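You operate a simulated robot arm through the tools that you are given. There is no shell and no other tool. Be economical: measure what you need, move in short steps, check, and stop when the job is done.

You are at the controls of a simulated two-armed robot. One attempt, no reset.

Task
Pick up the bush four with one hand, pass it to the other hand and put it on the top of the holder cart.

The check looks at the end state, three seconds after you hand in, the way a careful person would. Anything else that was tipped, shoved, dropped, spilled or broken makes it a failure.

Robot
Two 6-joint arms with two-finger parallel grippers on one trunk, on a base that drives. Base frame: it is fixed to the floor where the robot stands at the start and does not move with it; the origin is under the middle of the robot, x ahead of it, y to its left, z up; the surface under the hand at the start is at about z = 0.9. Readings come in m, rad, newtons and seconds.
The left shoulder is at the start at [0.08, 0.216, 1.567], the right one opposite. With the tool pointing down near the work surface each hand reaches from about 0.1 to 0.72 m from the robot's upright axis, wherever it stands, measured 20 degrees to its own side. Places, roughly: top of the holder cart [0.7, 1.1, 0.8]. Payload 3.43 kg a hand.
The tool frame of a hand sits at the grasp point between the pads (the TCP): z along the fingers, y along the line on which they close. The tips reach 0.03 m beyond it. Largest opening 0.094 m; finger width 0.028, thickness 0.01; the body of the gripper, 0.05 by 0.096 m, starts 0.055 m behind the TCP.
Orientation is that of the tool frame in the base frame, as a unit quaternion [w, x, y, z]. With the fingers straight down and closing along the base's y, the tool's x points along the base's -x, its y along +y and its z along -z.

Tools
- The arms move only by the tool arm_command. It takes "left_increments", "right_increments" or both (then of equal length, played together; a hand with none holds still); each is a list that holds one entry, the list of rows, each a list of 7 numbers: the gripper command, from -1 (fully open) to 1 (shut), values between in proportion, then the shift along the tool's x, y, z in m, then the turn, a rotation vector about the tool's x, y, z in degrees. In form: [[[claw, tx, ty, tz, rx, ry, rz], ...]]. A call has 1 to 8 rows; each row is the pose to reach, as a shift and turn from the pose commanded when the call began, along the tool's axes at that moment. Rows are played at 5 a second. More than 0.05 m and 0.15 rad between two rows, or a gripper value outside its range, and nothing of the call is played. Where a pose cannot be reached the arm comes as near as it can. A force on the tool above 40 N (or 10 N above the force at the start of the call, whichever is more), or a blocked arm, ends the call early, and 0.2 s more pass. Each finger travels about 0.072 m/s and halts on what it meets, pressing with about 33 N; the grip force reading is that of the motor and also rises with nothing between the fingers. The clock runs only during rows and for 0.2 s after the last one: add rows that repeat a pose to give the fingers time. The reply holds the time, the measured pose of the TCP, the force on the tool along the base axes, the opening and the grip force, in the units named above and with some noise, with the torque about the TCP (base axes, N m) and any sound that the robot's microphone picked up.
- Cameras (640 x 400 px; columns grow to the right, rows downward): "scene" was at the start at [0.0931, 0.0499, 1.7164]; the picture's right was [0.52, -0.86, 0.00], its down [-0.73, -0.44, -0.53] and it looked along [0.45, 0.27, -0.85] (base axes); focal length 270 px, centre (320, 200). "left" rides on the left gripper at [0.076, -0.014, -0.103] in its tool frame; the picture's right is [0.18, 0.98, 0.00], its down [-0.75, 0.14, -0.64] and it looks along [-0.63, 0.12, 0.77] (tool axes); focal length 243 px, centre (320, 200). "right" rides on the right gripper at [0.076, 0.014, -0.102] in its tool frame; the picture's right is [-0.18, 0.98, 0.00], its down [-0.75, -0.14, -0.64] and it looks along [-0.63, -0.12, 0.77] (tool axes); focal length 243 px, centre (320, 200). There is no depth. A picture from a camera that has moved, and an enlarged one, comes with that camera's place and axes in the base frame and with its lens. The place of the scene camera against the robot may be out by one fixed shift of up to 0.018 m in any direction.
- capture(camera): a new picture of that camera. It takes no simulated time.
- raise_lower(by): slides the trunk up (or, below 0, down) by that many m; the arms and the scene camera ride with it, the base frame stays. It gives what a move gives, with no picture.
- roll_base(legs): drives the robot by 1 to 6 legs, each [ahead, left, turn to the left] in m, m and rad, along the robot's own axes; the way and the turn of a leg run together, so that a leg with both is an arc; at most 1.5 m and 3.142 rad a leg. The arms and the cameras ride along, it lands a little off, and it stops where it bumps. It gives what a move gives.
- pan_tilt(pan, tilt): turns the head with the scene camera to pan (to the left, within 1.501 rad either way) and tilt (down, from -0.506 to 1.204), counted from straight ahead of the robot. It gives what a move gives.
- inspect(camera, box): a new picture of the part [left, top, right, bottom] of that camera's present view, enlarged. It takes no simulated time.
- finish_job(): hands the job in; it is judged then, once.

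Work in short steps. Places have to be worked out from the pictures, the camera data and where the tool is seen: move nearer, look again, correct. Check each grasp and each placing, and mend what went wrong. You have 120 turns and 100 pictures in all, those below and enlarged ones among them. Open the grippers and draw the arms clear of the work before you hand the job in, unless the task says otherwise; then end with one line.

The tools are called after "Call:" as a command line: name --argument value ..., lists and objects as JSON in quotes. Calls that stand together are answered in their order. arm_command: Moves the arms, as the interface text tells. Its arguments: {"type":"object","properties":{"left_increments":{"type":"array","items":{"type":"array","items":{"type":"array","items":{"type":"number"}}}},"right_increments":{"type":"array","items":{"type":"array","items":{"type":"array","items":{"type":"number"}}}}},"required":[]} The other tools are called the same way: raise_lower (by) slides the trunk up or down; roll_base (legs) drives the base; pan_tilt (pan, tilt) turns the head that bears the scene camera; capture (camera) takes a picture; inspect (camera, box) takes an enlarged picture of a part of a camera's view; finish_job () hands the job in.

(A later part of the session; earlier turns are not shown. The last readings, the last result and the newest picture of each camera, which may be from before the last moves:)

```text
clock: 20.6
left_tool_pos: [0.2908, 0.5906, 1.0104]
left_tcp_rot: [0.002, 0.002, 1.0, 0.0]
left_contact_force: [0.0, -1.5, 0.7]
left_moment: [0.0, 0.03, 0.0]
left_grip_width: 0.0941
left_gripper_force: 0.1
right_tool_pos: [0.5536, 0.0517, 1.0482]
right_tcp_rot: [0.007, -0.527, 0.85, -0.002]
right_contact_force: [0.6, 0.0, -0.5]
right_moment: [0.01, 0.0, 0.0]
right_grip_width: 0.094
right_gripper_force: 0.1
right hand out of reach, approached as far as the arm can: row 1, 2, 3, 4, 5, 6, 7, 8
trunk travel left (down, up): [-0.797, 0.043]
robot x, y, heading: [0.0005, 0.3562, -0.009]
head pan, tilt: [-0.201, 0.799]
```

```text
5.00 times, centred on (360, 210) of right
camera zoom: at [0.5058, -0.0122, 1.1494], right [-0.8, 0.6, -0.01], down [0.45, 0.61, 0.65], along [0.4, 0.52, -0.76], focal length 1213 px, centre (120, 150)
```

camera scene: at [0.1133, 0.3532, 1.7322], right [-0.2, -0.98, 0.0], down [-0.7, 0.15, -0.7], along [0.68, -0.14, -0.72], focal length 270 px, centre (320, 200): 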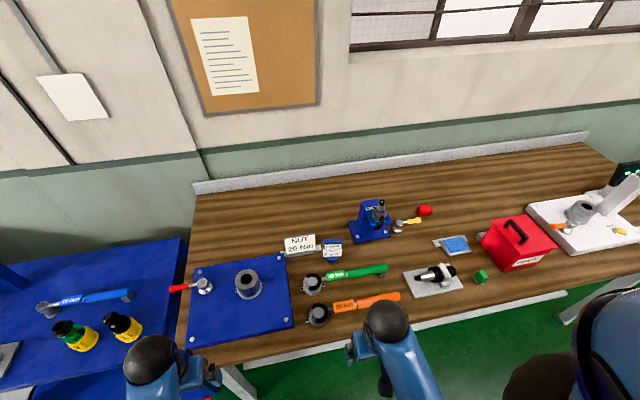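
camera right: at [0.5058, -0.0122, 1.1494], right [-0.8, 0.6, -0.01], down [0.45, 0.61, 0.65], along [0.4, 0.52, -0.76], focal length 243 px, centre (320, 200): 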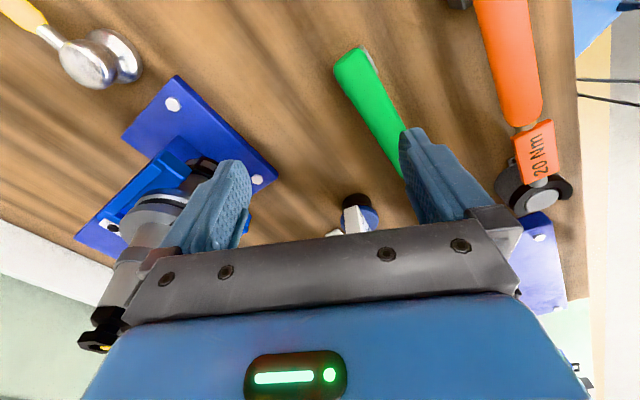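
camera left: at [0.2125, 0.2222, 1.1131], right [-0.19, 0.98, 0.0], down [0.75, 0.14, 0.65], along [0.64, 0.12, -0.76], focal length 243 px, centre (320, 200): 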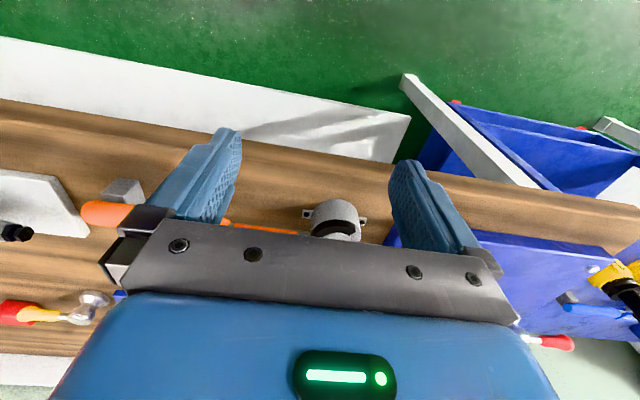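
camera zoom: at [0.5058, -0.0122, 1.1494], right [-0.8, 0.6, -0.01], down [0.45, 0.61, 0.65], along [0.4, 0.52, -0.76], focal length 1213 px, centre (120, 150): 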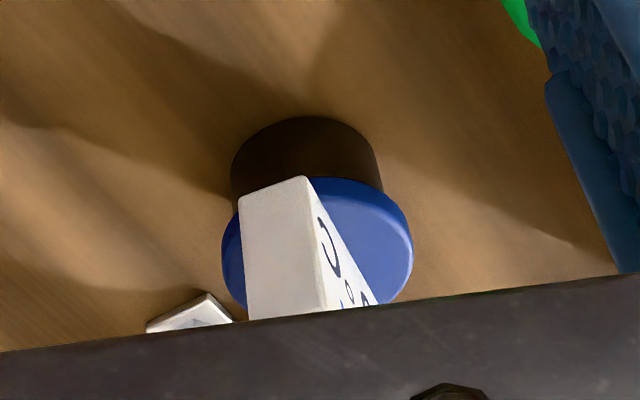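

Profile: black foot Ø≈0.04, blue disc Ø≈0.05, then a thin upright plate with the blue cap, about 0.066 wide, normal about 10° off x, top near z≈1.01. I'll raise the trunk 0.04 for clearance before moving over it.

Call:
raise_lower --by 0.04

Call:
arm_command --right_increments '[[[-1, 0, 0, 0, 0, -4, -5], [-1, 0, 0, 0, 0, -8, -10], [-1, 0, 0, 0, 0, -12, -15], [-1, 0, 0, 0, 0, -12, -15]]]'

Call:
capture --camera "right"

Call:
inspect --camera "scene" --box '[270, 150, 430, 290]'

```text
clock: 21.4
left_tool_pos: [0.2911, 0.592, 1.051]
left_tcp_rot: [0.004, 0.002, 1.0, 0.0]
left_contact_force: [0.3, -0.1, -0.2]
left_moment: [-0.03, -0.03, 0.03]
left_grip_width: 0.0938
left_gripper_force: 0.1
right_tool_pos: [0.5525, 0.0516, 1.089]
right_tcp_rot: [0.007, -0.527, 0.85, -0.002]
right_contact_force: [0.1, -0.3, -0.3]
right_moment: [0.0, 0.03, -0.02]
right_grip_width: 0.0939
right_gripper_force: 0.1
trunk travel left (down, up): [-0.837, 0.003]
robot x, y, heading: [-0.0005, 0.3549, -0.005]
head pan, tilt: [-0.201, 0.799]
```

```text
clock: 22.4
left_tool_pos: [0.2909, 0.5928, 1.0511]
left_tcp_rot: [0.003, 0.002, 1.0, 0.0]
left_contact_force: [-0.3, -0.1, -0.3]
left_moment: [-0.02, 0.01, 0.01]
left_grip_width: 0.0938
left_gripper_force: 0.0
right_tool_pos: [0.5519, 0.0516, 1.0889]
right_tcp_rot: [0.096, -0.631, 0.768, 0.053]
right_contact_force: [-0.2, -0.1, -0.6]
right_moment: [-0.02, 0.02, 0.0]
right_grip_width: 0.0938
right_gripper_force: 0.0
trunk travel left (down, up): [-0.837, 0.003]
robot x, y, heading: [-0.0021, 0.3569, -0.008]
head pan, tilt: [-0.201, 0.799]
```

```text
57 pictures are left
camera right: at [0.5158, -0.0401, 1.1712], right [-0.93, 0.37, 0.0], down [0.23, 0.57, 0.79], along [0.3, 0.74, -0.61], focal length 243 px, centre (320, 200)
```

right: 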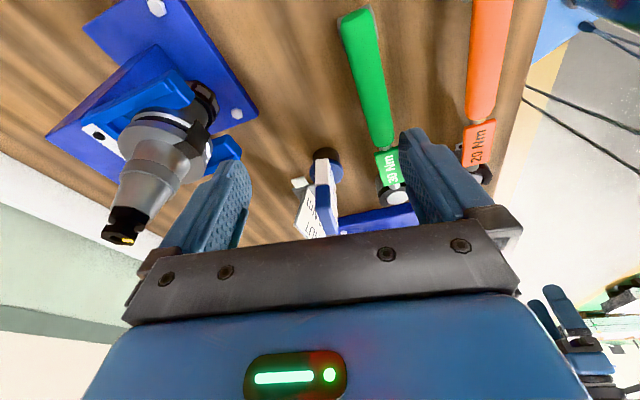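

```text
2.86 times, centred on (350, 220) of scene
camera zoom: at [0.1125, 0.3532, 1.7723], right [-0.21, -0.98, 0.0], down [-0.7, 0.15, -0.7], along [0.68, -0.14, -0.72], focal length 772 px, centre (234, 143)
```

zoom: 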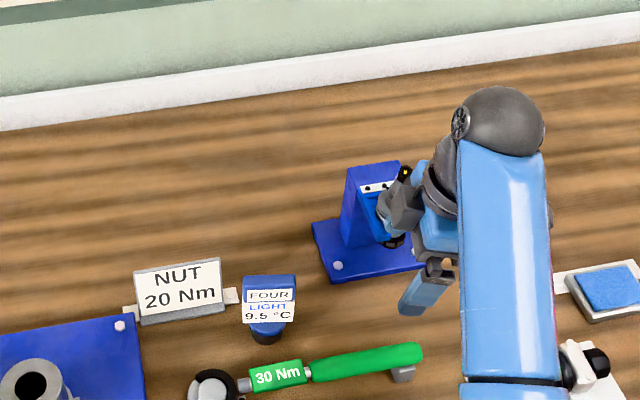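

Call:
inspect --camera "right" --box '[270, 135, 390, 245]'

```text
3.64 times, centred on (330, 190) of right
camera zoom: at [0.5158, -0.0401, 1.1712], right [-0.93, 0.37, 0.0], down [0.23, 0.57, 0.79], along [0.3, 0.74, -0.61], focal length 882 px, centre (284, 236)
```

zoom: 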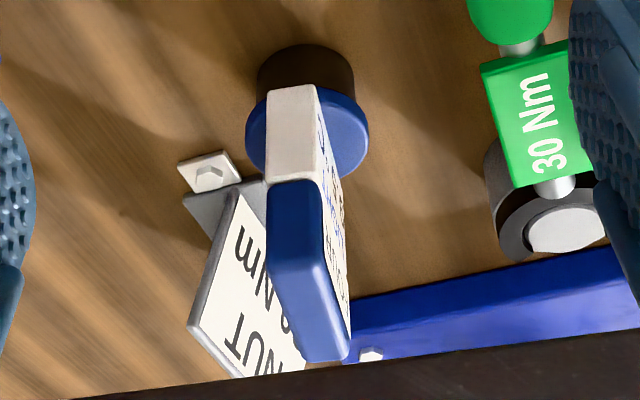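

Clear profile now: centre ≈[0.606, 0.206], top z≈1.015, thickness ≈0.02. Moving to a hover over its right half.

Call:
arm_command --right_increments '[[[-1, -0.03, -0.004, 0.008, 0, 0, 0], [-1, -0.06, -0.008, 0.02, 0, 0, 0], [-1, -0.09, -0.013, 0.035, 0, 0, 0], [-1, -0.1135, -0.018, 0.047, 0, 0, 0], [-1, -0.1135, -0.018, 0.047, 0, 0, 0]]]'

Call:
capture --camera "right"

```text
clock: 23.6
left_tool_pos: [0.2904, 0.5921, 1.0506]
left_tcp_rot: [0.004, 0.002, 1.0, 0.0]
left_contact_force: [0.5, 1.4, 0.2]
left_moment: [-0.01, 0.02, 0.01]
left_grip_width: 0.0941
left_gripper_force: 0.1
right_tool_pos: [0.5952, 0.1661, 1.0666]
right_tcp_rot: [0.096, -0.629, 0.77, 0.05]
right_contact_force: [0.6, 0.4, -0.5]
right_moment: [0.0, 0.0, 0.0]
right_grip_width: 0.094
right_gripper_force: 0.1
trunk travel left (down, up): [-0.837, 0.003]
robot x, y, heading: [-0.0023, 0.3536, -0.011]
head pan, tilt: [-0.201, 0.799]
```

```text
54 pictures are left
camera right: at [0.5586, 0.0743, 1.1498], right [-0.93, 0.37, 0.0], down [0.23, 0.57, 0.79], along [0.3, 0.73, -0.61], focal length 243 px, centre (320, 200)
```

right: 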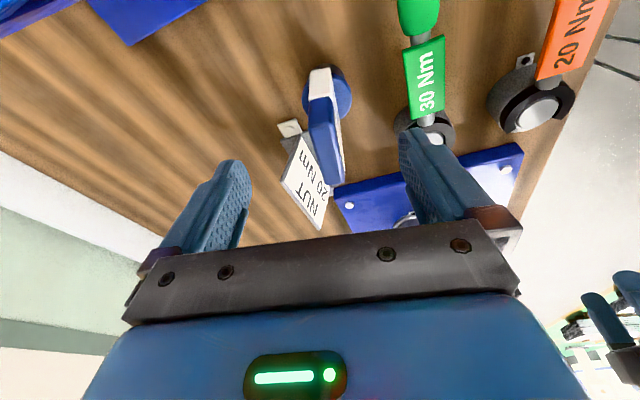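

Projection matches. Descending along the fingers by 0.085 m.

Call:
arm_command --right_increments '[[[-1, 0, 0, 0.02, 0, 0, 0], [-1, 0, 0, 0.045, 0, 0, 0], [-1, 0, 0, 0.065, 0, 0, 0], [-1, 0, 0, 0.083, 0, 0, 0], [-1, 0, 0, 0.083, 0, 0, 0]]]'

Call:
capture --camera "right"

Call:
inspect --camera "scene" --box '[280, 170, 400, 270]'

```text
clock: 24.8
left_tool_pos: [0.2911, 0.5922, 1.0521]
left_tcp_rot: [0.004, 0.002, 1.0, 0.0]
left_contact_force: [0.3, -0.3, -0.1]
left_moment: [-0.01, 0.02, 0.02]
left_grip_width: 0.0941
left_gripper_force: 0.0
right_tool_pos: [0.6037, 0.1832, 0.9867]
right_tcp_rot: [0.096, -0.631, 0.769, 0.051]
right_contact_force: [-0.4, 0.2, 0.2]
right_moment: [-0.03, -0.04, 0.01]
right_grip_width: 0.094
right_gripper_force: 0.1
trunk travel left (down, up): [-0.837, 0.003]
robot x, y, heading: [-0.0002, 0.3542, -0.004]
head pan, tilt: [-0.201, 0.799]
```

```text
53 pictures are left
camera right: at [0.5661, 0.0914, 1.0692], right [-0.93, 0.37, 0.0], down [0.23, 0.57, 0.79], along [0.3, 0.73, -0.61], focal length 243 px, centre (320, 200)
```

right: 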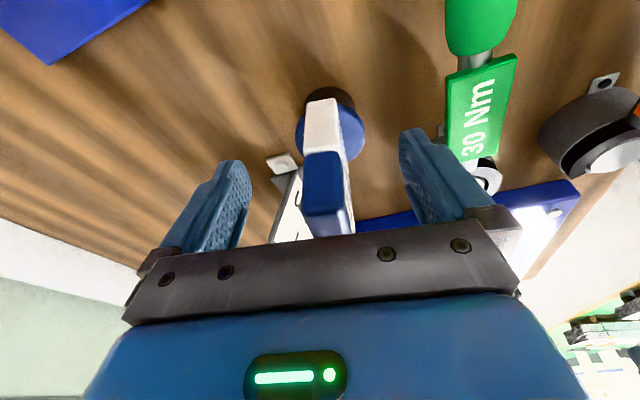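

```text
4.00 times, centred on (340, 220) of scene
camera zoom: at [0.1126, 0.3532, 1.7723], right [-0.21, -0.98, 0.0], down [-0.7, 0.15, -0.7], along [0.68, -0.14, -0.72], focal length 1081 px, centre (240, 120)
```

zoom: 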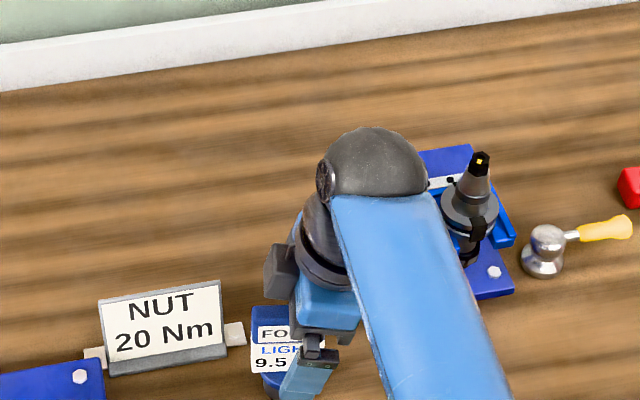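

The fingers straddle the right half with the plate centred. Closing.

Call:
arm_command --right_increments '[[[0, 0, 0, 0, 0, 0, 0], [0.5, 0, 0, 0, 0, 0, 0], [1, 0, 0, 0, 0, 0, 0], [1, 0, 0, 0, 0, 0, 0], [1, 0, 0, 0, 0, 0, 0], [1, 0, 0, 0, 0, 0, 0]]]'

Call:
capture --camera "right"

```text
clock: 26.2
left_tool_pos: [0.2909, 0.5911, 1.0512]
left_tcp_rot: [0.003, 0.003, 1.0, 0.0]
left_contact_force: [-0.6, -0.1, 0.8]
left_moment: [0.01, -0.03, -0.04]
left_grip_width: 0.0941
left_gripper_force: 0.1
right_tool_pos: [0.6033, 0.1838, 0.9864]
right_tcp_rot: [0.095, -0.63, 0.769, 0.052]
right_contact_force: [0.1, -0.1, -0.1]
right_moment: [0.0, 0.06, -0.03]
right_grip_width: 0.0222
right_gripper_force: 32.9
trunk travel left (down, up): [-0.837, 0.003]
robot x, y, heading: [0.0004, 0.3579, -0.007]
head pan, tilt: [-0.201, 0.799]
```

```text
51 pictures are left
camera right: at [0.566, 0.0912, 1.0694], right [-0.93, 0.37, 0.0], down [0.23, 0.57, 0.79], along [0.3, 0.73, -0.61], focal length 243 px, centre (320, 200)
```

right: 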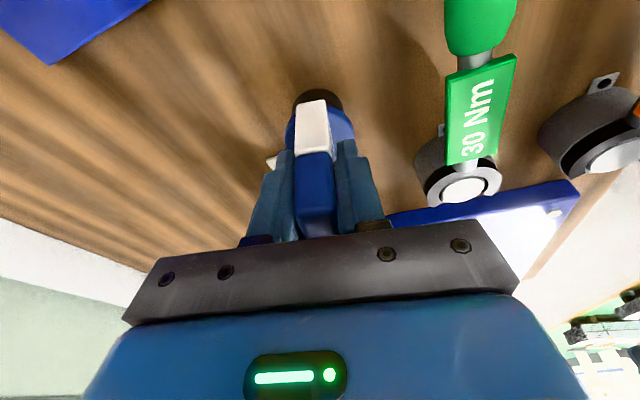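

Held at 0.022 opening. Lifting 0.08 straight up.

Call:
arm_command --right_increments '[[[1, -0.0043, -0.0008, -0.0195, 0, 0, 0], [1, -0.0086, -0.0016, -0.039, 0, 0, 0], [1, -0.0128, -0.0024, -0.0586, 0, 0, 0], [1, -0.0171, -0.0032, -0.078, 0, 0, 0], [1, -0.0171, -0.0032, -0.078, 0, 0, 0]]]'

Call:
capture --camera "right"

Call:
capture --camera "scene"

```text
clock: 27.4
left_tool_pos: [0.291, 0.5922, 1.0526]
left_tcp_rot: [0.002, 0.003, 1.0, 0.0]
left_contact_force: [0.1, 0.7, 0.1]
left_moment: [0.01, 0.01, 0.0]
left_grip_width: 0.094
left_gripper_force: 0.1
right_tool_pos: [0.6025, 0.1836, 1.0653]
right_tcp_rot: [0.094, -0.63, 0.769, 0.052]
right_contact_force: [1.1, 0.1, -2.3]
right_moment: [-0.04, 0.01, 0.01]
right_grip_width: 0.0224
right_gripper_force: 32.8
trunk travel left (down, up): [-0.837, 0.003]
robot x, y, heading: [-0.0009, 0.3607, -0.006]
head pan, tilt: [-0.201, 0.799]
```

```text
50 pictures are left
camera right: at [0.5648, 0.0916, 1.1481], right [-0.93, 0.37, 0.0], down [0.23, 0.57, 0.79], along [0.3, 0.73, -0.61], focal length 243 px, centre (320, 200)
```

right: 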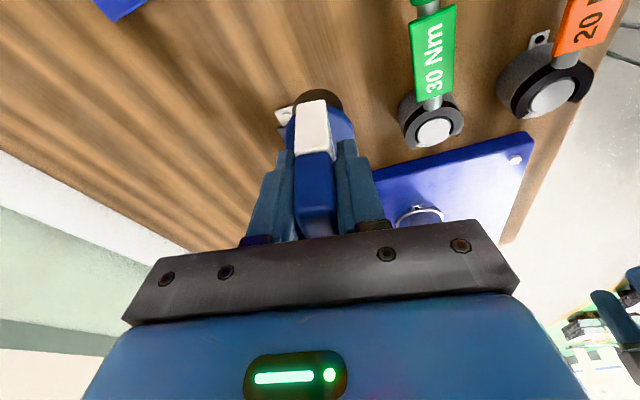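

```text
49 pictures are left
camera scene: at [0.1129, 0.353, 1.7723], right [-0.21, -0.98, 0.0], down [-0.7, 0.15, -0.7], along [0.68, -0.14, -0.72], focal length 270 px, centre (320, 200)
```

scene: 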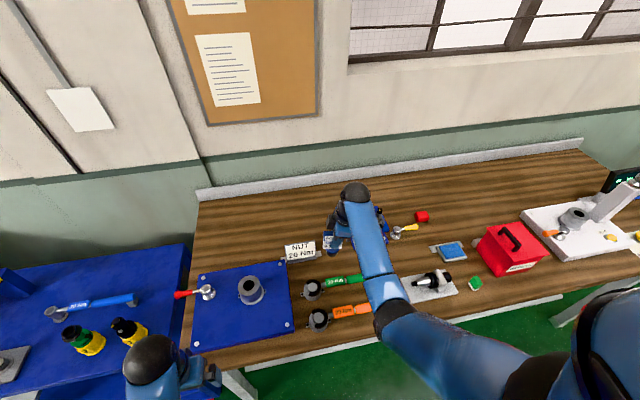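

Lifted cleanly (~2.3 N). Now carry it to in front of the robot (~[0.47, 0.36]) and square it up with an extra 11° yaw for the handover.

Call:
arm_command --right_increments '[[[1, -0.02, 0.027, 0.003, 0, 0, -2], [1, -0.04, 0.055, 0.006, 0, 0, -4], [1, -0.06, 0.082, 0.009, 0, 0, -6], [1, -0.08, 0.11, 0.013, 0, 0, -8], [1, -0.1, 0.137, 0.016, 0, 0, -10], [1, -0.123, 0.165, 0.02, 0, 0, -11], [1, -0.123, 0.165, 0.02, 0, 0, -11]]]'

Call:
pan_tilt --pan 0.0 --tilt 0.95

Call:
capture --camera "scene"

```text
clock: 29.0
left_tool_pos: [0.2922, 0.5916, 1.05]
left_tcp_rot: [0.003, 0.003, 1.0, 0.001]
left_contact_force: [0.3, 0.7, -0.5]
left_moment: [-0.02, -0.02, 0.02]
left_grip_width: 0.094
left_gripper_force: 0.0
right_tool_pos: [0.4646, 0.3371, 1.0673]
right_tcp_rot: [0.099, -0.701, 0.705, 0.043]
right_contact_force: [0.3, 0.2, -3.1]
right_moment: [-0.03, 0.03, -0.01]
right_grip_width: 0.0221
right_gripper_force: 33.2
trunk travel left (down, up): [-0.837, 0.003]
robot x, y, heading: [0.0026, 0.3607, -0.003]
head pan, tilt: [-0.201, 0.799]
```

```text
clock: 29.8
left_tool_pos: [0.2915, 0.5919, 1.0514]
left_tcp_rot: [0.004, 0.003, 1.0, 0.0]
left_contact_force: [-0.7, 0.9, -0.2]
left_moment: [0.01, 0.03, -0.02]
left_grip_width: 0.0939
left_gripper_force: 0.0
right_tool_pos: [0.4644, 0.3376, 1.0675]
right_tcp_rot: [0.099, -0.701, 0.705, 0.042]
right_contact_force: [-0.2, 0.0, -3.1]
right_moment: [-0.07, 0.04, 0.03]
right_grip_width: 0.0225
right_gripper_force: 33.2
trunk travel left (down, up): [-0.837, 0.003]
robot x, y, heading: [-0.0012, 0.3563, -0.009]
head pan, tilt: [0.0, 0.949]
```

```text
48 pictures are left
camera scene: at [0.107, 0.3689, 1.7607], right [-0.01, -1.0, 0.0], down [-0.81, 0.01, -0.58], along [0.58, 0.0, -0.81], focal length 270 px, centre (320, 200)
```

scene: 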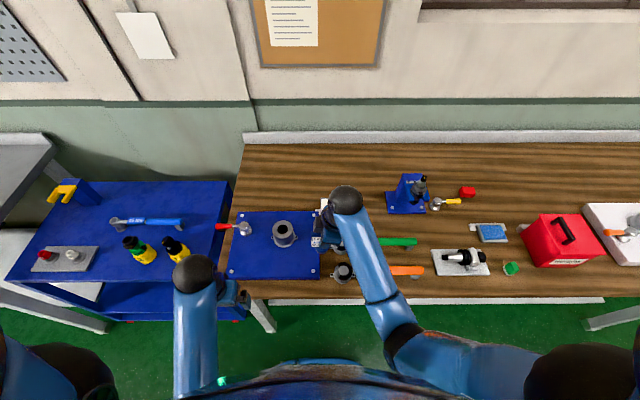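

Item is at ≈[0.465, 0.36]. Now yaw the left hand toward its mirrored pose while approaching from the left.

Call:
arm_command --left_increments '[[[-1, -0.02, -0.005, -0.002, 0, 0, 8], [-1, -0.04, -0.01, -0.004, 0, 0, 16], [-1, -0.06, -0.015, -0.006, 0, 0, 24], [-1, -0.085, -0.02, -0.008, 0, 0, 32], [-1, -0.11, -0.025, -0.01, 0, 0, 40], [-1, -0.135, -0.03, -0.012, 0, 0, 48], [-1, -0.155, -0.035, -0.013, 0, 0, 56], [-1, -0.174, -0.04, -0.013, 0, 0, 64]]]'

Call:
arm_command --left_increments '[[[-1, 0, 0, 0, 0, 0, 8], [-1, 0, 0, 0, 0, 0, 16], [-1, 0, 0, 0, 0, 0, 24], [-1, 0, 0, 0, 0, 0, 26], [-1, 0, 0, 0, 0, 0, 26]]]'

Call:
arm_command --left_increments '[[[-1, 0, 0, 0, 0, -8, 0], [-1, 0, 0, 0, 0, -16, 0], [-1, 0, 0, 0, 0, -24, 0], [-1, 0, 0, 0, 0, -30, 0], [-1, 0, 0, 0, 0, -30, 0]]]'

Call:
capture --camera "left"

Call:
capture --camera "scene"

```text
clock: 31.6
left_tool_pos: [0.4706, 0.5497, 1.0503]
left_tcp_rot: [0.003, 0.534, 0.846, 0.002]
left_contact_force: [0.0, -0.2, 0.0]
left_moment: [0.0, 0.01, 0.01]
left_grip_width: 0.0939
left_gripper_force: 0.1
left hand out of reach, approached as far as the arm can: row 1, 2, 3, 4, 5, 6, 7, 8
right_tool_pos: [0.4652, 0.3373, 1.0675]
right_tcp_rot: [0.099, -0.701, 0.705, 0.043]
right_contact_force: [0.0, -0.7, -2.0]
right_moment: [0.01, 0.01, -0.03]
right_grip_width: 0.0221
right_gripper_force: 33.6
trunk travel left (down, up): [-0.837, 0.003]
robot x, y, heading: [-0.0032, 0.3576, -0.005]
head pan, tilt: [0.0, 0.949]
```

```text
clock: 32.8
left_tool_pos: [0.4691, 0.5509, 1.0505]
left_tcp_rot: [0.003, 0.71, 0.704, 0.002]
left_contact_force: [-0.1, 0.7, 0.0]
left_moment: [0.02, 0.0, 0.01]
left_grip_width: 0.0941
left_gripper_force: 0.0
right_tool_pos: [0.4644, 0.3378, 1.0679]
right_tcp_rot: [0.1, -0.702, 0.704, 0.042]
right_contact_force: [0.2, -1.0, -2.6]
right_moment: [-0.01, -0.02, -0.02]
right_grip_width: 0.0221
right_gripper_force: 33.1
trunk travel left (down, up): [-0.837, 0.003]
robot x, y, heading: [-0.0012, 0.3538, -0.007]
head pan, tilt: [0.0, 0.949]
```

```text
clock: 34.0
left_tool_pos: [0.4691, 0.551, 1.0498]
left_tcp_rot: [0.184, 0.685, 0.681, -0.182]
left_contact_force: [0.5, 0.4, 0.0]
left_moment: [0.01, 0.0, 0.02]
left_grip_width: 0.0941
left_gripper_force: 0.1
right_tool_pos: [0.4635, 0.3371, 1.0682]
right_tcp_rot: [0.099, -0.701, 0.705, 0.042]
right_contact_force: [0.8, 0.2, -2.4]
right_moment: [0.02, 0.05, -0.02]
right_grip_width: 0.022
right_gripper_force: 33.2
trunk travel left (down, up): [-0.837, 0.003]
robot x, y, heading: [-0.0024, 0.3547, -0.005]
head pan, tilt: [0.0, 0.949]
```

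```text
47 pictures are left
camera left: at [0.4554, 0.6677, 1.0989], right [0.98, 0.15, -0.09], down [0.13, -0.33, 0.93], along [0.12, -0.93, -0.35], focal length 243 px, centre (320, 200)
```

left: 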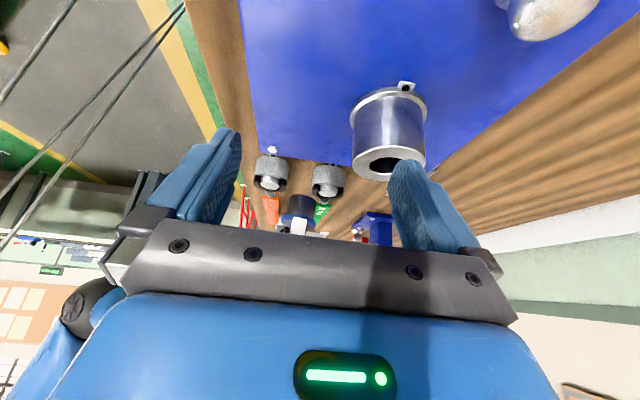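

```text
46 pictures are left
camera scene: at [0.1066, 0.3693, 1.7607], right [-0.01, -1.0, 0.0], down [-0.81, 0.0, -0.58], along [0.58, 0.0, -0.81], focal length 270 px, centre (320, 200)
```

scene: 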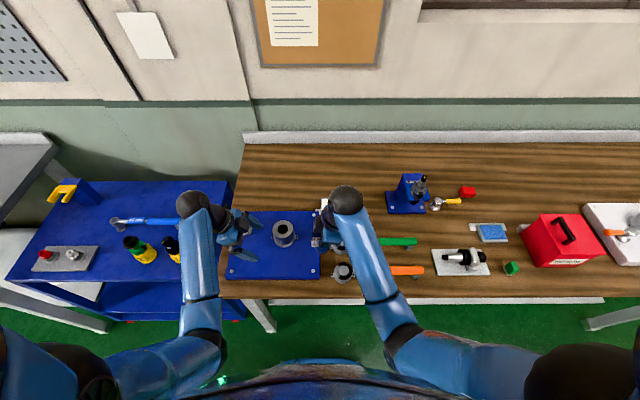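

Left hand is aligned (closing along x, tilted 30°). Approach to just short of the piece, then check.

Call:
arm_command --left_increments '[[[-1, -0.023, -0.001, 0.0, 0, 0, 0], [-1, -0.046, -0.003, 0.01, 0, 0, 0], [-1, -0.07, -0.004, 0.02, 0, 0, 0], [-1, -0.0923, -0.005, 0.03, 0, 0, 0], [-1, -0.0923, -0.005, 0.03, 0, 0, 0]]]'

Call:
capture --camera "left"

Call:
inspect --camera "scene" --box '[240, 170, 400, 290]'

```text
clock: 35.1
left_tool_pos: [0.4653, 0.4573, 1.0707]
left_tcp_rot: [0.185, 0.685, 0.681, -0.182]
left_contact_force: [-0.4, -0.2, -0.3]
left_moment: [-0.01, -0.03, 0.01]
left_grip_width: 0.0942
left_gripper_force: 0.2
right_tool_pos: [0.4646, 0.337, 1.0675]
right_tcp_rot: [0.099, -0.701, 0.705, 0.042]
right_contact_force: [-0.4, -0.2, -3.1]
right_moment: [-0.06, 0.01, 0.01]
right_grip_width: 0.0217
right_gripper_force: 33.0
trunk travel left (down, up): [-0.837, 0.003]
robot x, y, heading: [-0.0032, 0.3621, -0.007]
head pan, tilt: [0.0, 0.949]
```

```text
45 pictures are left
camera left: at [0.4509, 0.5728, 1.1199], right [0.98, 0.15, -0.09], down [0.13, -0.33, 0.93], along [0.12, -0.93, -0.35], focal length 243 px, centre (320, 200)
```

left: 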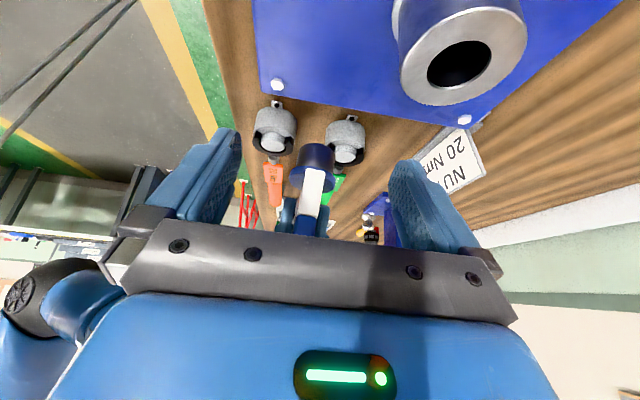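

```text
3.33 times, centred on (320, 230) of scene
camera zoom: at [0.1067, 0.3693, 1.7607], right [-0.01, -1.0, 0.0], down [-0.81, 0.0, -0.58], along [0.58, 0.0, -0.81], focal length 901 px, centre (320, 100)
```

zoom: 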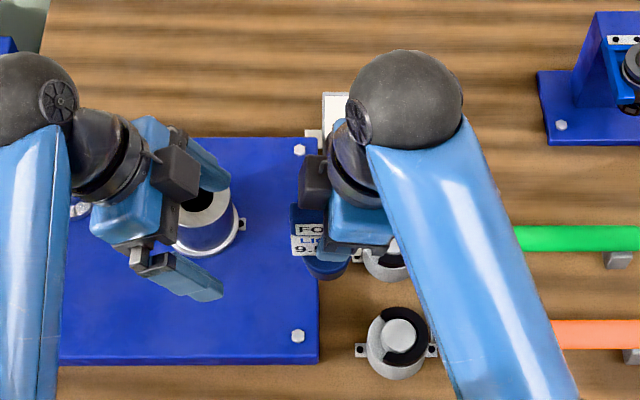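

Piece's left edge reads y≈0.393 as expected. Final approach to the left half.

Call:
arm_command --left_increments '[[[-1, -0.014, 0, 0.009, 0, 0, 0], [-1, -0.028, 0, 0.018, 0, 0, 0], [-1, -0.042, 0, 0.027, 0, 0, 0], [-1, -0.055, 0, 0.035, 0, 0, 0], [-1, -0.055, 0, 0.035, 0, 0, 0]]]'

Call:
capture --camera "left"

Call:
inspect --camera "scene" --box '[240, 170, 400, 290]'

```text
clock: 36.4
left_tool_pos: [0.4631, 0.3907, 1.0677]
left_tcp_rot: [0.185, 0.685, 0.681, -0.182]
left_contact_force: [-0.4, 0.2, -0.3]
left_moment: [-0.03, 0.02, 0.0]
left_grip_width: 0.0939
left_gripper_force: 0.0
right_tool_pos: [0.4636, 0.3378, 1.069]
right_tcp_rot: [0.1, -0.701, 0.705, 0.042]
right_contact_force: [0.3, 0.0, -2.8]
right_moment: [-0.01, 0.04, 0.01]
right_grip_width: 0.0221
right_gripper_force: 33.0
trunk travel left (down, up): [-0.837, 0.003]
robot x, y, heading: [-0.0013, 0.3559, -0.006]
head pan, tilt: [0.0, 0.949]
```

```text
43 pictures are left
camera left: at [0.4499, 0.5074, 1.1173], right [0.98, 0.15, -0.09], down [0.13, -0.33, 0.93], along [0.12, -0.93, -0.35], focal length 243 px, centre (320, 200)
```

left: 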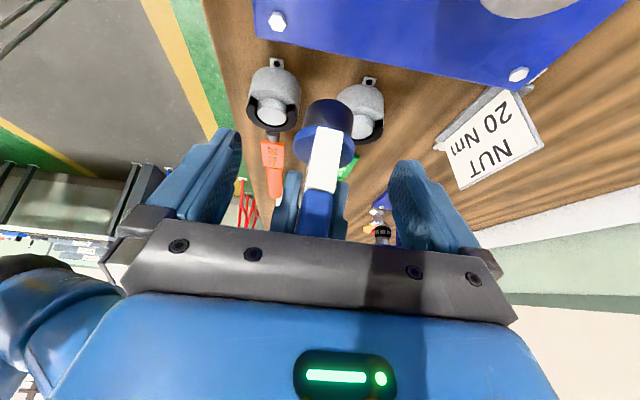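

```text
3.33 times, centred on (320, 230) of scene
camera zoom: at [0.1067, 0.369, 1.7607], right [-0.01, -1.0, 0.0], down [-0.81, 0.01, -0.58], along [0.58, 0.0, -0.81], focal length 901 px, centre (320, 100)
```

zoom: 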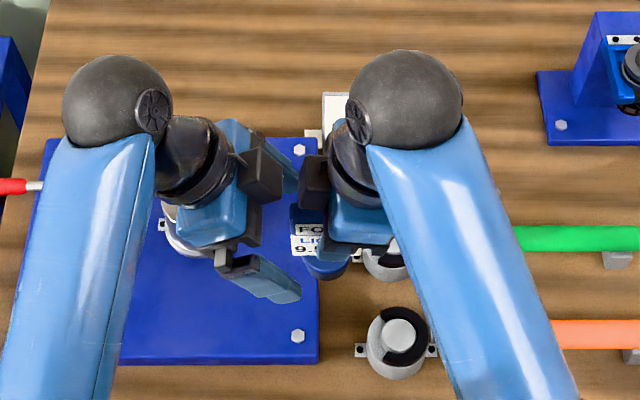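

The overlap on the left half looks smaller than planned (left edge nearer y≈0.38). Zoom to judge the clearances between the grippers before adjusting.

Call:
inspect --camera "scene" --box '[285, 190, 345, 250]'

Call:
inspect --camera "left" --box '[260, 80, 380, 250]'

Call:
inspect --camera "right" --box '[220, 60, 420, 250]'

```text
6.67 times, centred on (315, 220) of scene
camera zoom: at [0.1067, 0.369, 1.7607], right [-0.01, -1.0, 0.0], down [-0.81, 0.01, -0.58], along [0.58, 0.0, -0.81], focal length 1802 px, centre (353, 67)
```

zoom: 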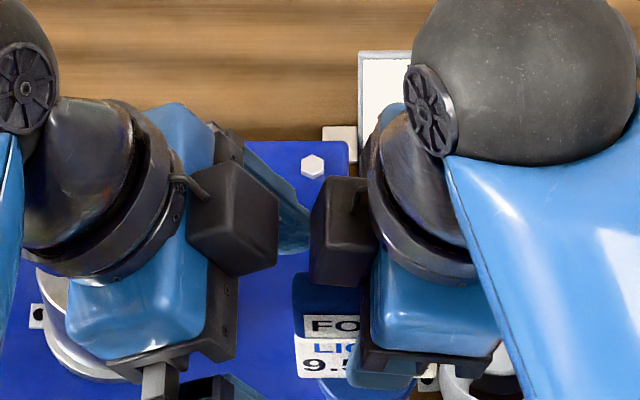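

```text
2.35 times, centred on (320, 165) of left
camera zoom: at [0.4499, 0.5074, 1.1173], right [0.98, 0.15, -0.09], down [0.13, -0.33, 0.93], along [0.12, -0.93, -0.35], focal length 571 px, centre (320, 282)
```

zoom: 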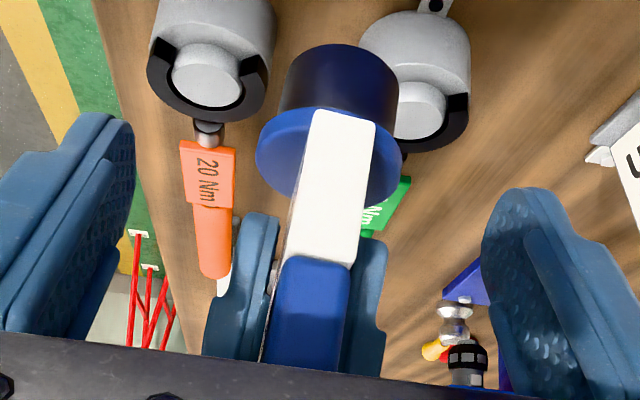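

```text
2.11 times, centred on (320, 155) of right
camera zoom: at [0.4413, 0.2412, 1.1516], right [-0.98, 0.19, -0.04], down [0.09, 0.61, 0.79], along [0.18, 0.77, -0.61], focal length 511 px, centre (320, 295)
```

zoom: 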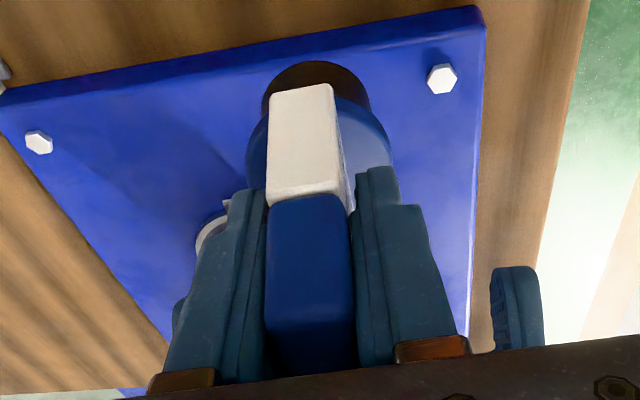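

The inner motor boxes limit a steeper left hand, and the left edge is at y≈0.38. Tilting the left hand to 60° about its TCP gives better pad overlap and more clearance; fingers are still wide open, so I rotate in place.

Call:
arm_command --left_increments '[[[-1, 0, 0, 0, 0, -8, 0], [-1, 0, 0, 0, 0, -16, 0], [-1, 0, 0, 0, 0, -24, 0], [-1, 0, 0, 0, 0, -30, 0], [-1, 0, 0, 0, 0, -30, 0]]]'

Call:
capture --camera "left"

Call:
inspect --camera "scene" --box '[255, 170, 375, 280]'

```text
clock: 37.5
left_tool_pos: [0.4621, 0.3902, 1.0669]
left_tcp_rot: [0.355, 0.615, 0.609, -0.353]
left_contact_force: [-0.5, 0.1, 0.7]
left_moment: [0.01, 0.02, 0.0]
left_grip_width: 0.094
left_gripper_force: 0.1
right_tool_pos: [0.4651, 0.3364, 1.0685]
right_tcp_rot: [0.1, -0.701, 0.705, 0.042]
right_contact_force: [0.2, -0.1, -2.8]
right_moment: [-0.01, 0.02, 0.01]
right_grip_width: 0.0221
right_gripper_force: 32.4
trunk travel left (down, up): [-0.837, 0.003]
robot x, y, heading: [-0.0001, 0.3566, -0.004]
head pan, tilt: [0.0, 0.949]
```

```text
38 pictures are left
camera left: at [0.45, 0.5171, 1.0513], right [0.98, 0.09, -0.15], down [0.14, 0.18, 0.97], along [0.11, -0.98, 0.17], focal length 243 px, centre (320, 200)
```

left: 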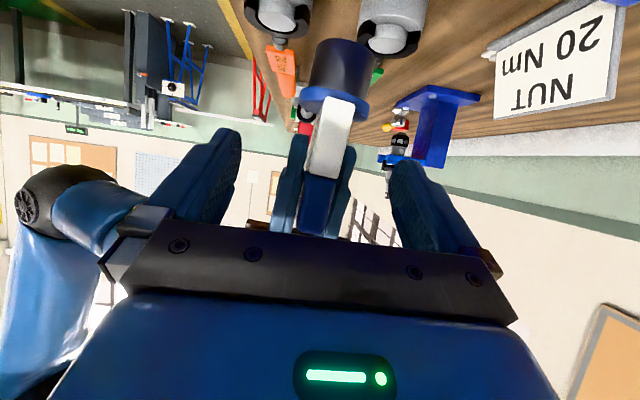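

```text
3.64 times, centred on (315, 225) of scene
camera zoom: at [0.1066, 0.3692, 1.7607], right [-0.01, -1.0, 0.0], down [-0.81, 0.0, -0.58], along [0.58, 0.0, -0.81], focal length 983 px, centre (338, 109)
```

zoom: 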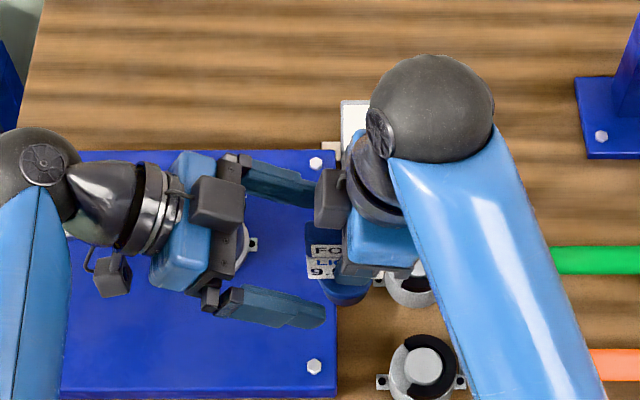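

Clearances good. Closing the left gripper on the left half.

Call:
arm_command --left_increments '[[[0, 0, 0, 0, 0, 0, 0], [0.4, 0, 0, 0, 0, 0, 0], [1, 0, 0, 0, 0, 0, 0], [1, 0, 0, 0, 0, 0, 0], [1, 0, 0, 0, 0, 0, 0], [1, 0, 0, 0, 0, 0, 0]]]'

Call:
inspect --camera "left" --box '[220, 30, 440, 260]'

Call:
inspect --camera "scene" --box '[275, 190, 355, 270]'

```text
clock: 39.0
left_tool_pos: [0.4628, 0.3906, 1.0675]
left_tcp_rot: [0.355, 0.615, 0.609, -0.352]
left_contact_force: [17.8, -2.0, -4.4]
left_moment: [0.34, -1.06, 0.5]
left_grip_width: 0.0187
left_gripper_force: 32.5
right_tool_pos: [0.4641, 0.3388, 1.0681]
right_tcp_rot: [0.098, -0.702, 0.705, 0.042]
right_contact_force: [-16.8, 2.3, 4.6]
right_moment: [0.04, 1.1, 0.44]
right_grip_width: 0.0231
right_gripper_force: 33.2
trunk travel left (down, up): [-0.837, 0.003]
robot x, y, heading: [-0.0044, 0.3559, -0.009]
head pan, tilt: [0.0, 0.949]
```

```text
1.74 times, centred on (330, 145) of left
camera zoom: at [0.4505, 0.5172, 1.0517], right [0.98, 0.09, -0.15], down [0.13, 0.18, 0.97], along [0.11, -0.98, 0.16], focal length 422 px, centre (303, 296)
```

zoom: 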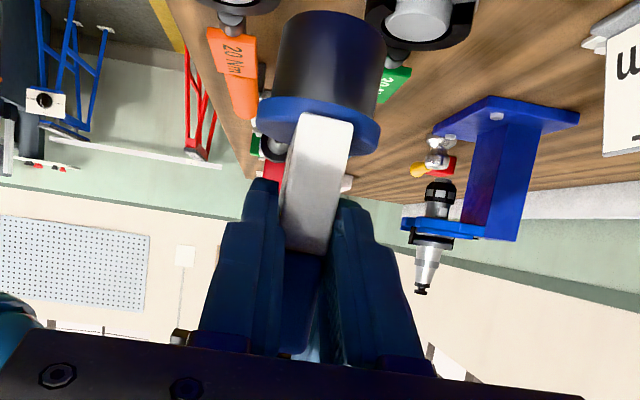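

```text
5.00 times, centred on (315, 230) of scene
camera zoom: at [0.1067, 0.3692, 1.7607], right [-0.01, -1.0, 0.0], down [-0.81, 0.0, -0.58], along [0.58, 0.0, -0.81], focal length 1351 px, centre (345, 50)
```

zoom: 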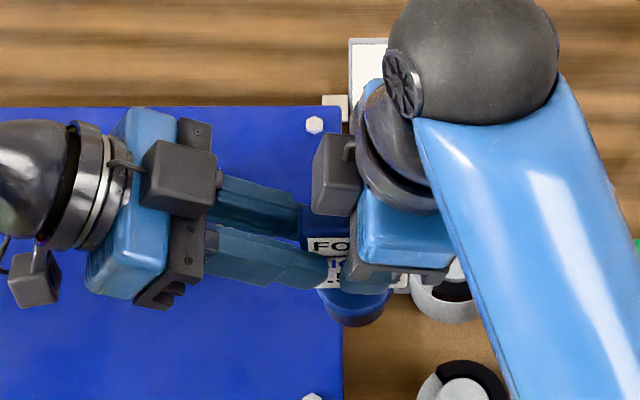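

Both hands hold, but with ~17 N opposing along x (slight misalignment). I'll ease the left hand +2 mm in x to relax it before releasing.

Call:
arm_command --left_increments '[[[1, 0, 0.001, 0, 0, 0, 0], [1, 0, 0.002, 0, 0, 0, 0], [1, 0, 0.002, 0, 0, 0, 0]]]'

```text
clock: 39.8
left_tool_pos: [0.4644, 0.3904, 1.0672]
left_tcp_rot: [0.355, 0.615, 0.609, -0.353]
left_contact_force: [6.0, 2.7, 0.9]
left_moment: [-0.04, -1.1, 0.04]
left_grip_width: 0.0184
left_gripper_force: 32.7
right_tool_pos: [0.4644, 0.3374, 1.067]
right_tcp_rot: [0.101, -0.7, 0.706, 0.042]
right_contact_force: [-5.8, -2.8, -2.9]
right_moment: [-0.03, 1.09, 0.29]
right_grip_width: 0.0233
right_gripper_force: 33.7
trunk travel left (down, up): [-0.837, 0.003]
robot x, y, heading: [-0.0004, 0.3552, -0.009]
head pan, tilt: [0.0, 0.949]
```

Force dropped to 6 N. Opening the right hand while the left holds.

Call:
arm_command --right_increments '[[[0.5, 0, 0, 0, 0, 0, 0], [0, 0, 0, 0, 0, 0, 0], [-1, 0, 0, 0, 0, 0, 0], [-1, 0, 0, 0, 0, 0, 0], [-1, 0, 0, 0, 0, 0, 0]]]'

Call:
inspect --camera "left" --box '[200, 30, 440, 260]'

Call:
inspect --camera "right" --box '[160, 30, 480, 260]'

```text
clock: 41.0
left_tool_pos: [0.4643, 0.3916, 1.067]
left_tcp_rot: [0.355, 0.615, 0.609, -0.353]
left_contact_force: [-0.5, -0.2, -0.1]
left_moment: [0.15, 0.03, -0.01]
left_grip_width: 0.0175
left_gripper_force: 33.1
right_tool_pos: [0.4638, 0.3372, 1.0681]
right_tcp_rot: [0.099, -0.701, 0.704, 0.042]
right_contact_force: [0.1, -0.7, 0.1]
right_moment: [0.01, -0.01, 0.02]
right_grip_width: 0.0943
right_gripper_force: 0.0
trunk travel left (down, up): [-0.837, 0.003]
robot x, y, heading: [0.0036, 0.3548, -0.005]
head pan, tilt: [0.0, 0.949]
```

```text
1.74 times, centred on (320, 145) of left
camera zoom: at [0.4521, 0.5169, 1.0514], right [0.98, 0.09, -0.15], down [0.14, 0.18, 0.97], along [0.11, -0.98, 0.16], focal length 422 px, centre (320, 296)
```

zoom: 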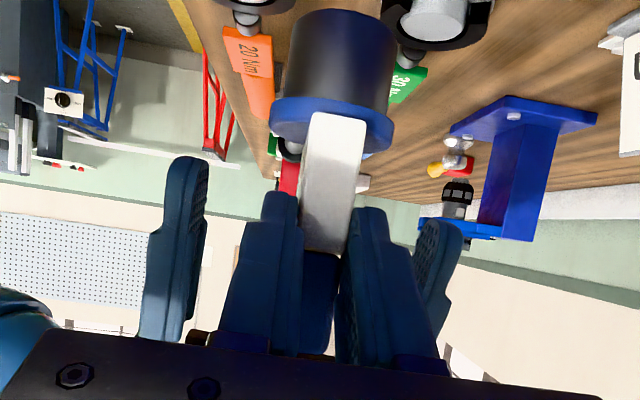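

```text
1.74 times, centred on (320, 145) of right
camera zoom: at [0.4413, 0.2413, 1.1516], right [-0.98, 0.19, -0.04], down [0.09, 0.61, 0.79], along [0.18, 0.77, -0.61], focal length 422 px, centre (320, 296)
```

zoom: 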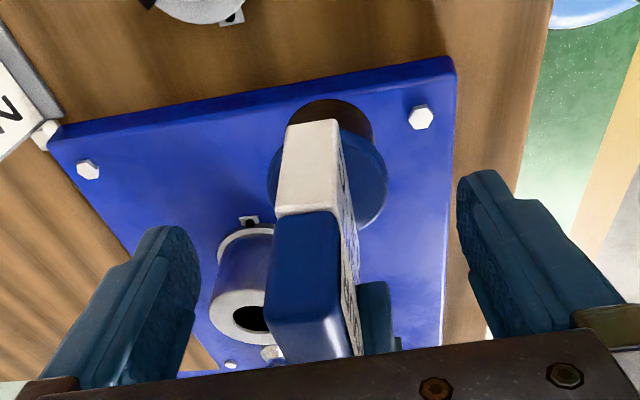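

The left hand now holds the piece alone. Withdraw the right hand sideways, then back and away.

Call:
arm_command --right_increments '[[[-1, 0.03, 0, -0.006, 0, 0, 0], [-1, 0.065, 0, -0.013, 0, 0, 0], [-1, 0.1, 0, -0.02, 0, 0, 0], [-1, 0.135, 0.01, -0.027, 0, 0, 0], [-1, 0.16, 0.04, -0.03, 0, 0, 0], [-1, 0.18, 0.075, -0.03, 0, 0, 0], [-1, 0.19, 0.11, -0.03, 0, 0, 0]]]'

Call:
roll_base --legs '[[-0.28, 0, 0]]'

Call:
capture --camera "scene"

```text
clock: 42.5
left_tool_pos: [0.4629, 0.3902, 1.0678]
left_tcp_rot: [0.356, 0.614, 0.61, -0.351]
left_contact_force: [0.3, -0.7, -0.8]
left_moment: [0.11, -0.01, 0.04]
left_grip_width: 0.0174
left_gripper_force: 33.0
right_tool_pos: [0.3495, 0.1477, 1.0493]
right_tcp_rot: [0.101, -0.701, 0.704, 0.042]
right_contact_force: [-0.4, -0.6, -0.1]
right_moment: [0.02, 0.0, 0.01]
right_grip_width: 0.0937
right_gripper_force: 0.0
trunk travel left (down, up): [-0.837, 0.003]
robot x, y, heading: [0.0034, 0.3527, -0.005]
head pan, tilt: [0.0, 0.949]
```

```text
clock: 44.5
left_tool_pos: [0.1863, 0.3916, 1.0654]
left_tcp_rot: [0.353, 0.615, 0.609, -0.354]
left_contact_force: [0.2, 0.0, -0.6]
left_moment: [0.13, -0.01, 0.01]
left_grip_width: 0.0175
left_gripper_force: 33.0
right_tool_pos: [0.0717, 0.1491, 1.048]
right_tcp_rot: [0.098, -0.7, 0.706, 0.043]
right_contact_force: [0.3, 0.1, 1.4]
right_moment: [-0.03, 0.04, 0.01]
right_grip_width: 0.0944
right_gripper_force: 0.1
trunk travel left (down, up): [-0.837, 0.003]
robot x, y, heading: [-0.2847, 0.3568, -0.006]
head pan, tilt: [0.0, 0.949]
```

```text
32 pictures are left
camera scene: at [-0.1714, 0.3709, 1.7604], right [-0.01, -1.0, 0.0], down [-0.82, 0.01, -0.58], along [0.58, -0.01, -0.82], focal length 270 px, centre (320, 200)
```

scene: 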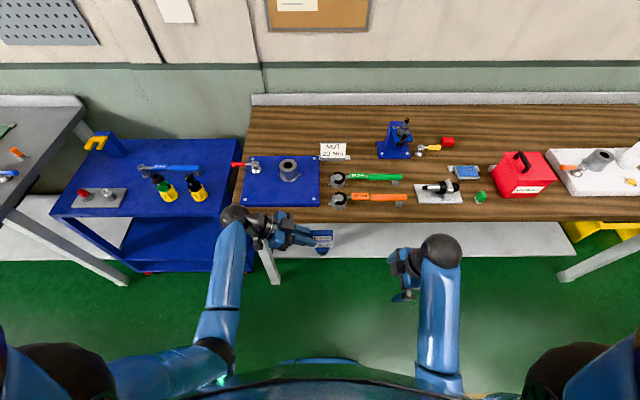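

Bench is undisturbed. Slide left 0.58 m to face the cart, then look.

Call:
roll_base --legs '[[0, 0.58, 0.006]]'

Call:
arm_command --left_increments '[[[1, 0, 0, 0, -6.93, 0, -4], [1, 0, 0, 0, -13.86, 0, -8], [1, 0, 0, 0, -20.8, 0, -12], [1, 0, 0, 0, -27.7, 0, -16], [1, 0, 0, 0, -34.6, 0, -20], [1, 0, 0, 0, -41.6, 0, -24], [1, 0, 0, 0, -48.5, 0, -28], [1, 0, 0, 0, -55.4, 0, -32]]]'

Call:
capture --camera "scene"

```text
clock: 47.8
left_tool_pos: [0.1826, 0.971, 1.0665]
left_tcp_rot: [0.357, 0.611, 0.614, -0.35]
left_contact_force: [0.3, -0.5, -0.5]
left_moment: [0.14, 0.01, 0.01]
left_grip_width: 0.0173
left_gripper_force: 33.2
right_tool_pos: [0.0724, 0.7262, 1.0489]
right_tcp_rot: [-0.1, 0.705, -0.701, -0.043]
right_contact_force: [0.9, -0.6, 0.3]
right_moment: [0.04, 0.01, 0.02]
right_grip_width: 0.0942
right_gripper_force: 0.0
trunk travel left (down, up): [-0.837, 0.003]
robot x, y, heading: [-0.2828, 0.9314, 0.004]
head pan, tilt: [0.0, 0.949]
```

```text
clock: 49.6
left_tool_pos: [0.1802, 0.972, 1.0674]
left_tcp_rot: [0.492, 0.192, 0.842, -0.11]
left_contact_force: [0.8, 1.1, 0.0]
left_moment: [0.09, 0.09, -0.05]
left_grip_width: 0.0173
left_gripper_force: 32.8
right_tool_pos: [0.0722, 0.7271, 1.0489]
right_tcp_rot: [-0.099, 0.705, -0.7, -0.043]
right_contact_force: [-0.4, 0.4, 0.3]
right_moment: [0.02, -0.02, 0.04]
right_grip_width: 0.0939
right_gripper_force: 0.1
trunk travel left (down, up): [-0.837, 0.003]
robot x, y, heading: [-0.2815, 0.9299, 0.013]
head pan, tilt: [0.0, 0.949]
```

```text
31 pictures are left
camera scene: at [-0.1759, 0.946, 1.7608], right [0.01, -1.0, 0.0], down [-0.81, -0.01, -0.58], along [0.58, 0.0, -0.81], focal length 270 px, centre (320, 200)
```

scene: 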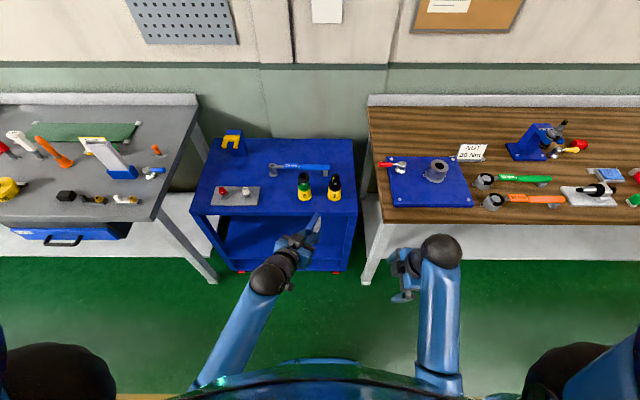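

Reorientation works. Finish the remaining 26° of yaw and zoom on the cart top.

Call:
arm_command --left_increments '[[[1, 0, 0, 0, -6.93, 0, -4], [1, 0, 0, 0, -13.86, 0, -8], [1, 0, 0, 0, -20.8, 0, -12], [1, 0, 0, 0, -22.5, 0, -13], [1, 0, 0, 0, -22.5, 0, -13]]]'

Call:
inspect --camera "scene" --box '[180, 120, 380, 300]'

Call:
capture --camera "left"

```text
clock: 50.8
left_tool_pos: [0.182, 0.9726, 1.0674]
left_tcp_rot: [0.502, -0.003, 0.865, 0.002]
left_contact_force: [-0.2, 0.4, 0.5]
left_moment: [0.02, 0.11, -0.02]
left_grip_width: 0.0175
left_gripper_force: 32.7
right_tool_pos: [0.0726, 0.7286, 1.0497]
right_tcp_rot: [-0.1, 0.706, -0.7, -0.043]
right_contact_force: [0.3, 0.8, -0.1]
right_moment: [-0.03, -0.01, 0.01]
right_grip_width: 0.094
right_gripper_force: 0.1
trunk travel left (down, up): [-0.837, 0.003]
robot x, y, heading: [-0.2822, 0.9335, 0.004]
head pan, tilt: [0.0, 0.949]
```

```text
2.22 times, centred on (280, 210) of scene
camera zoom: at [-0.1759, 0.9465, 1.7608], right [0.01, -1.0, 0.0], down [-0.81, -0.01, -0.58], along [0.58, 0.0, -0.81], focal length 601 px, centre (409, 178)
```

zoom: 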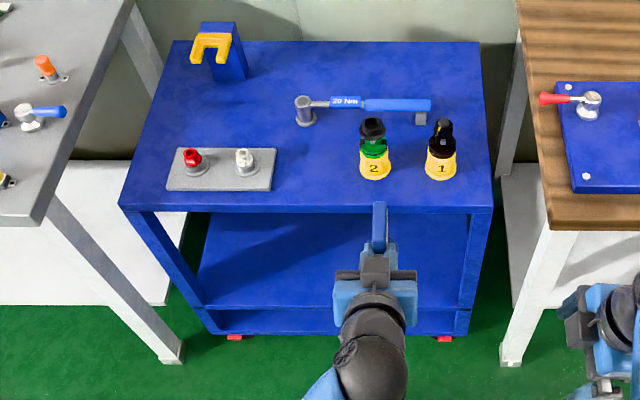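

```text
29 pictures are left
camera left: at [0.0561, 0.957, 1.0507], right [-0.1, 0.98, -0.16], down [-0.19, 0.14, 0.97], along [0.98, 0.13, 0.17], focal length 243 px, centre (320, 200)
```

left: 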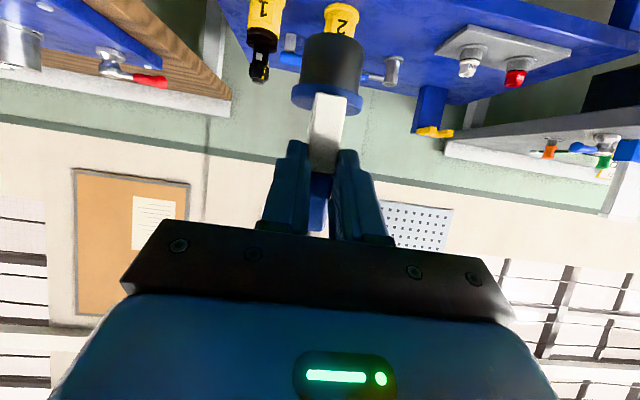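

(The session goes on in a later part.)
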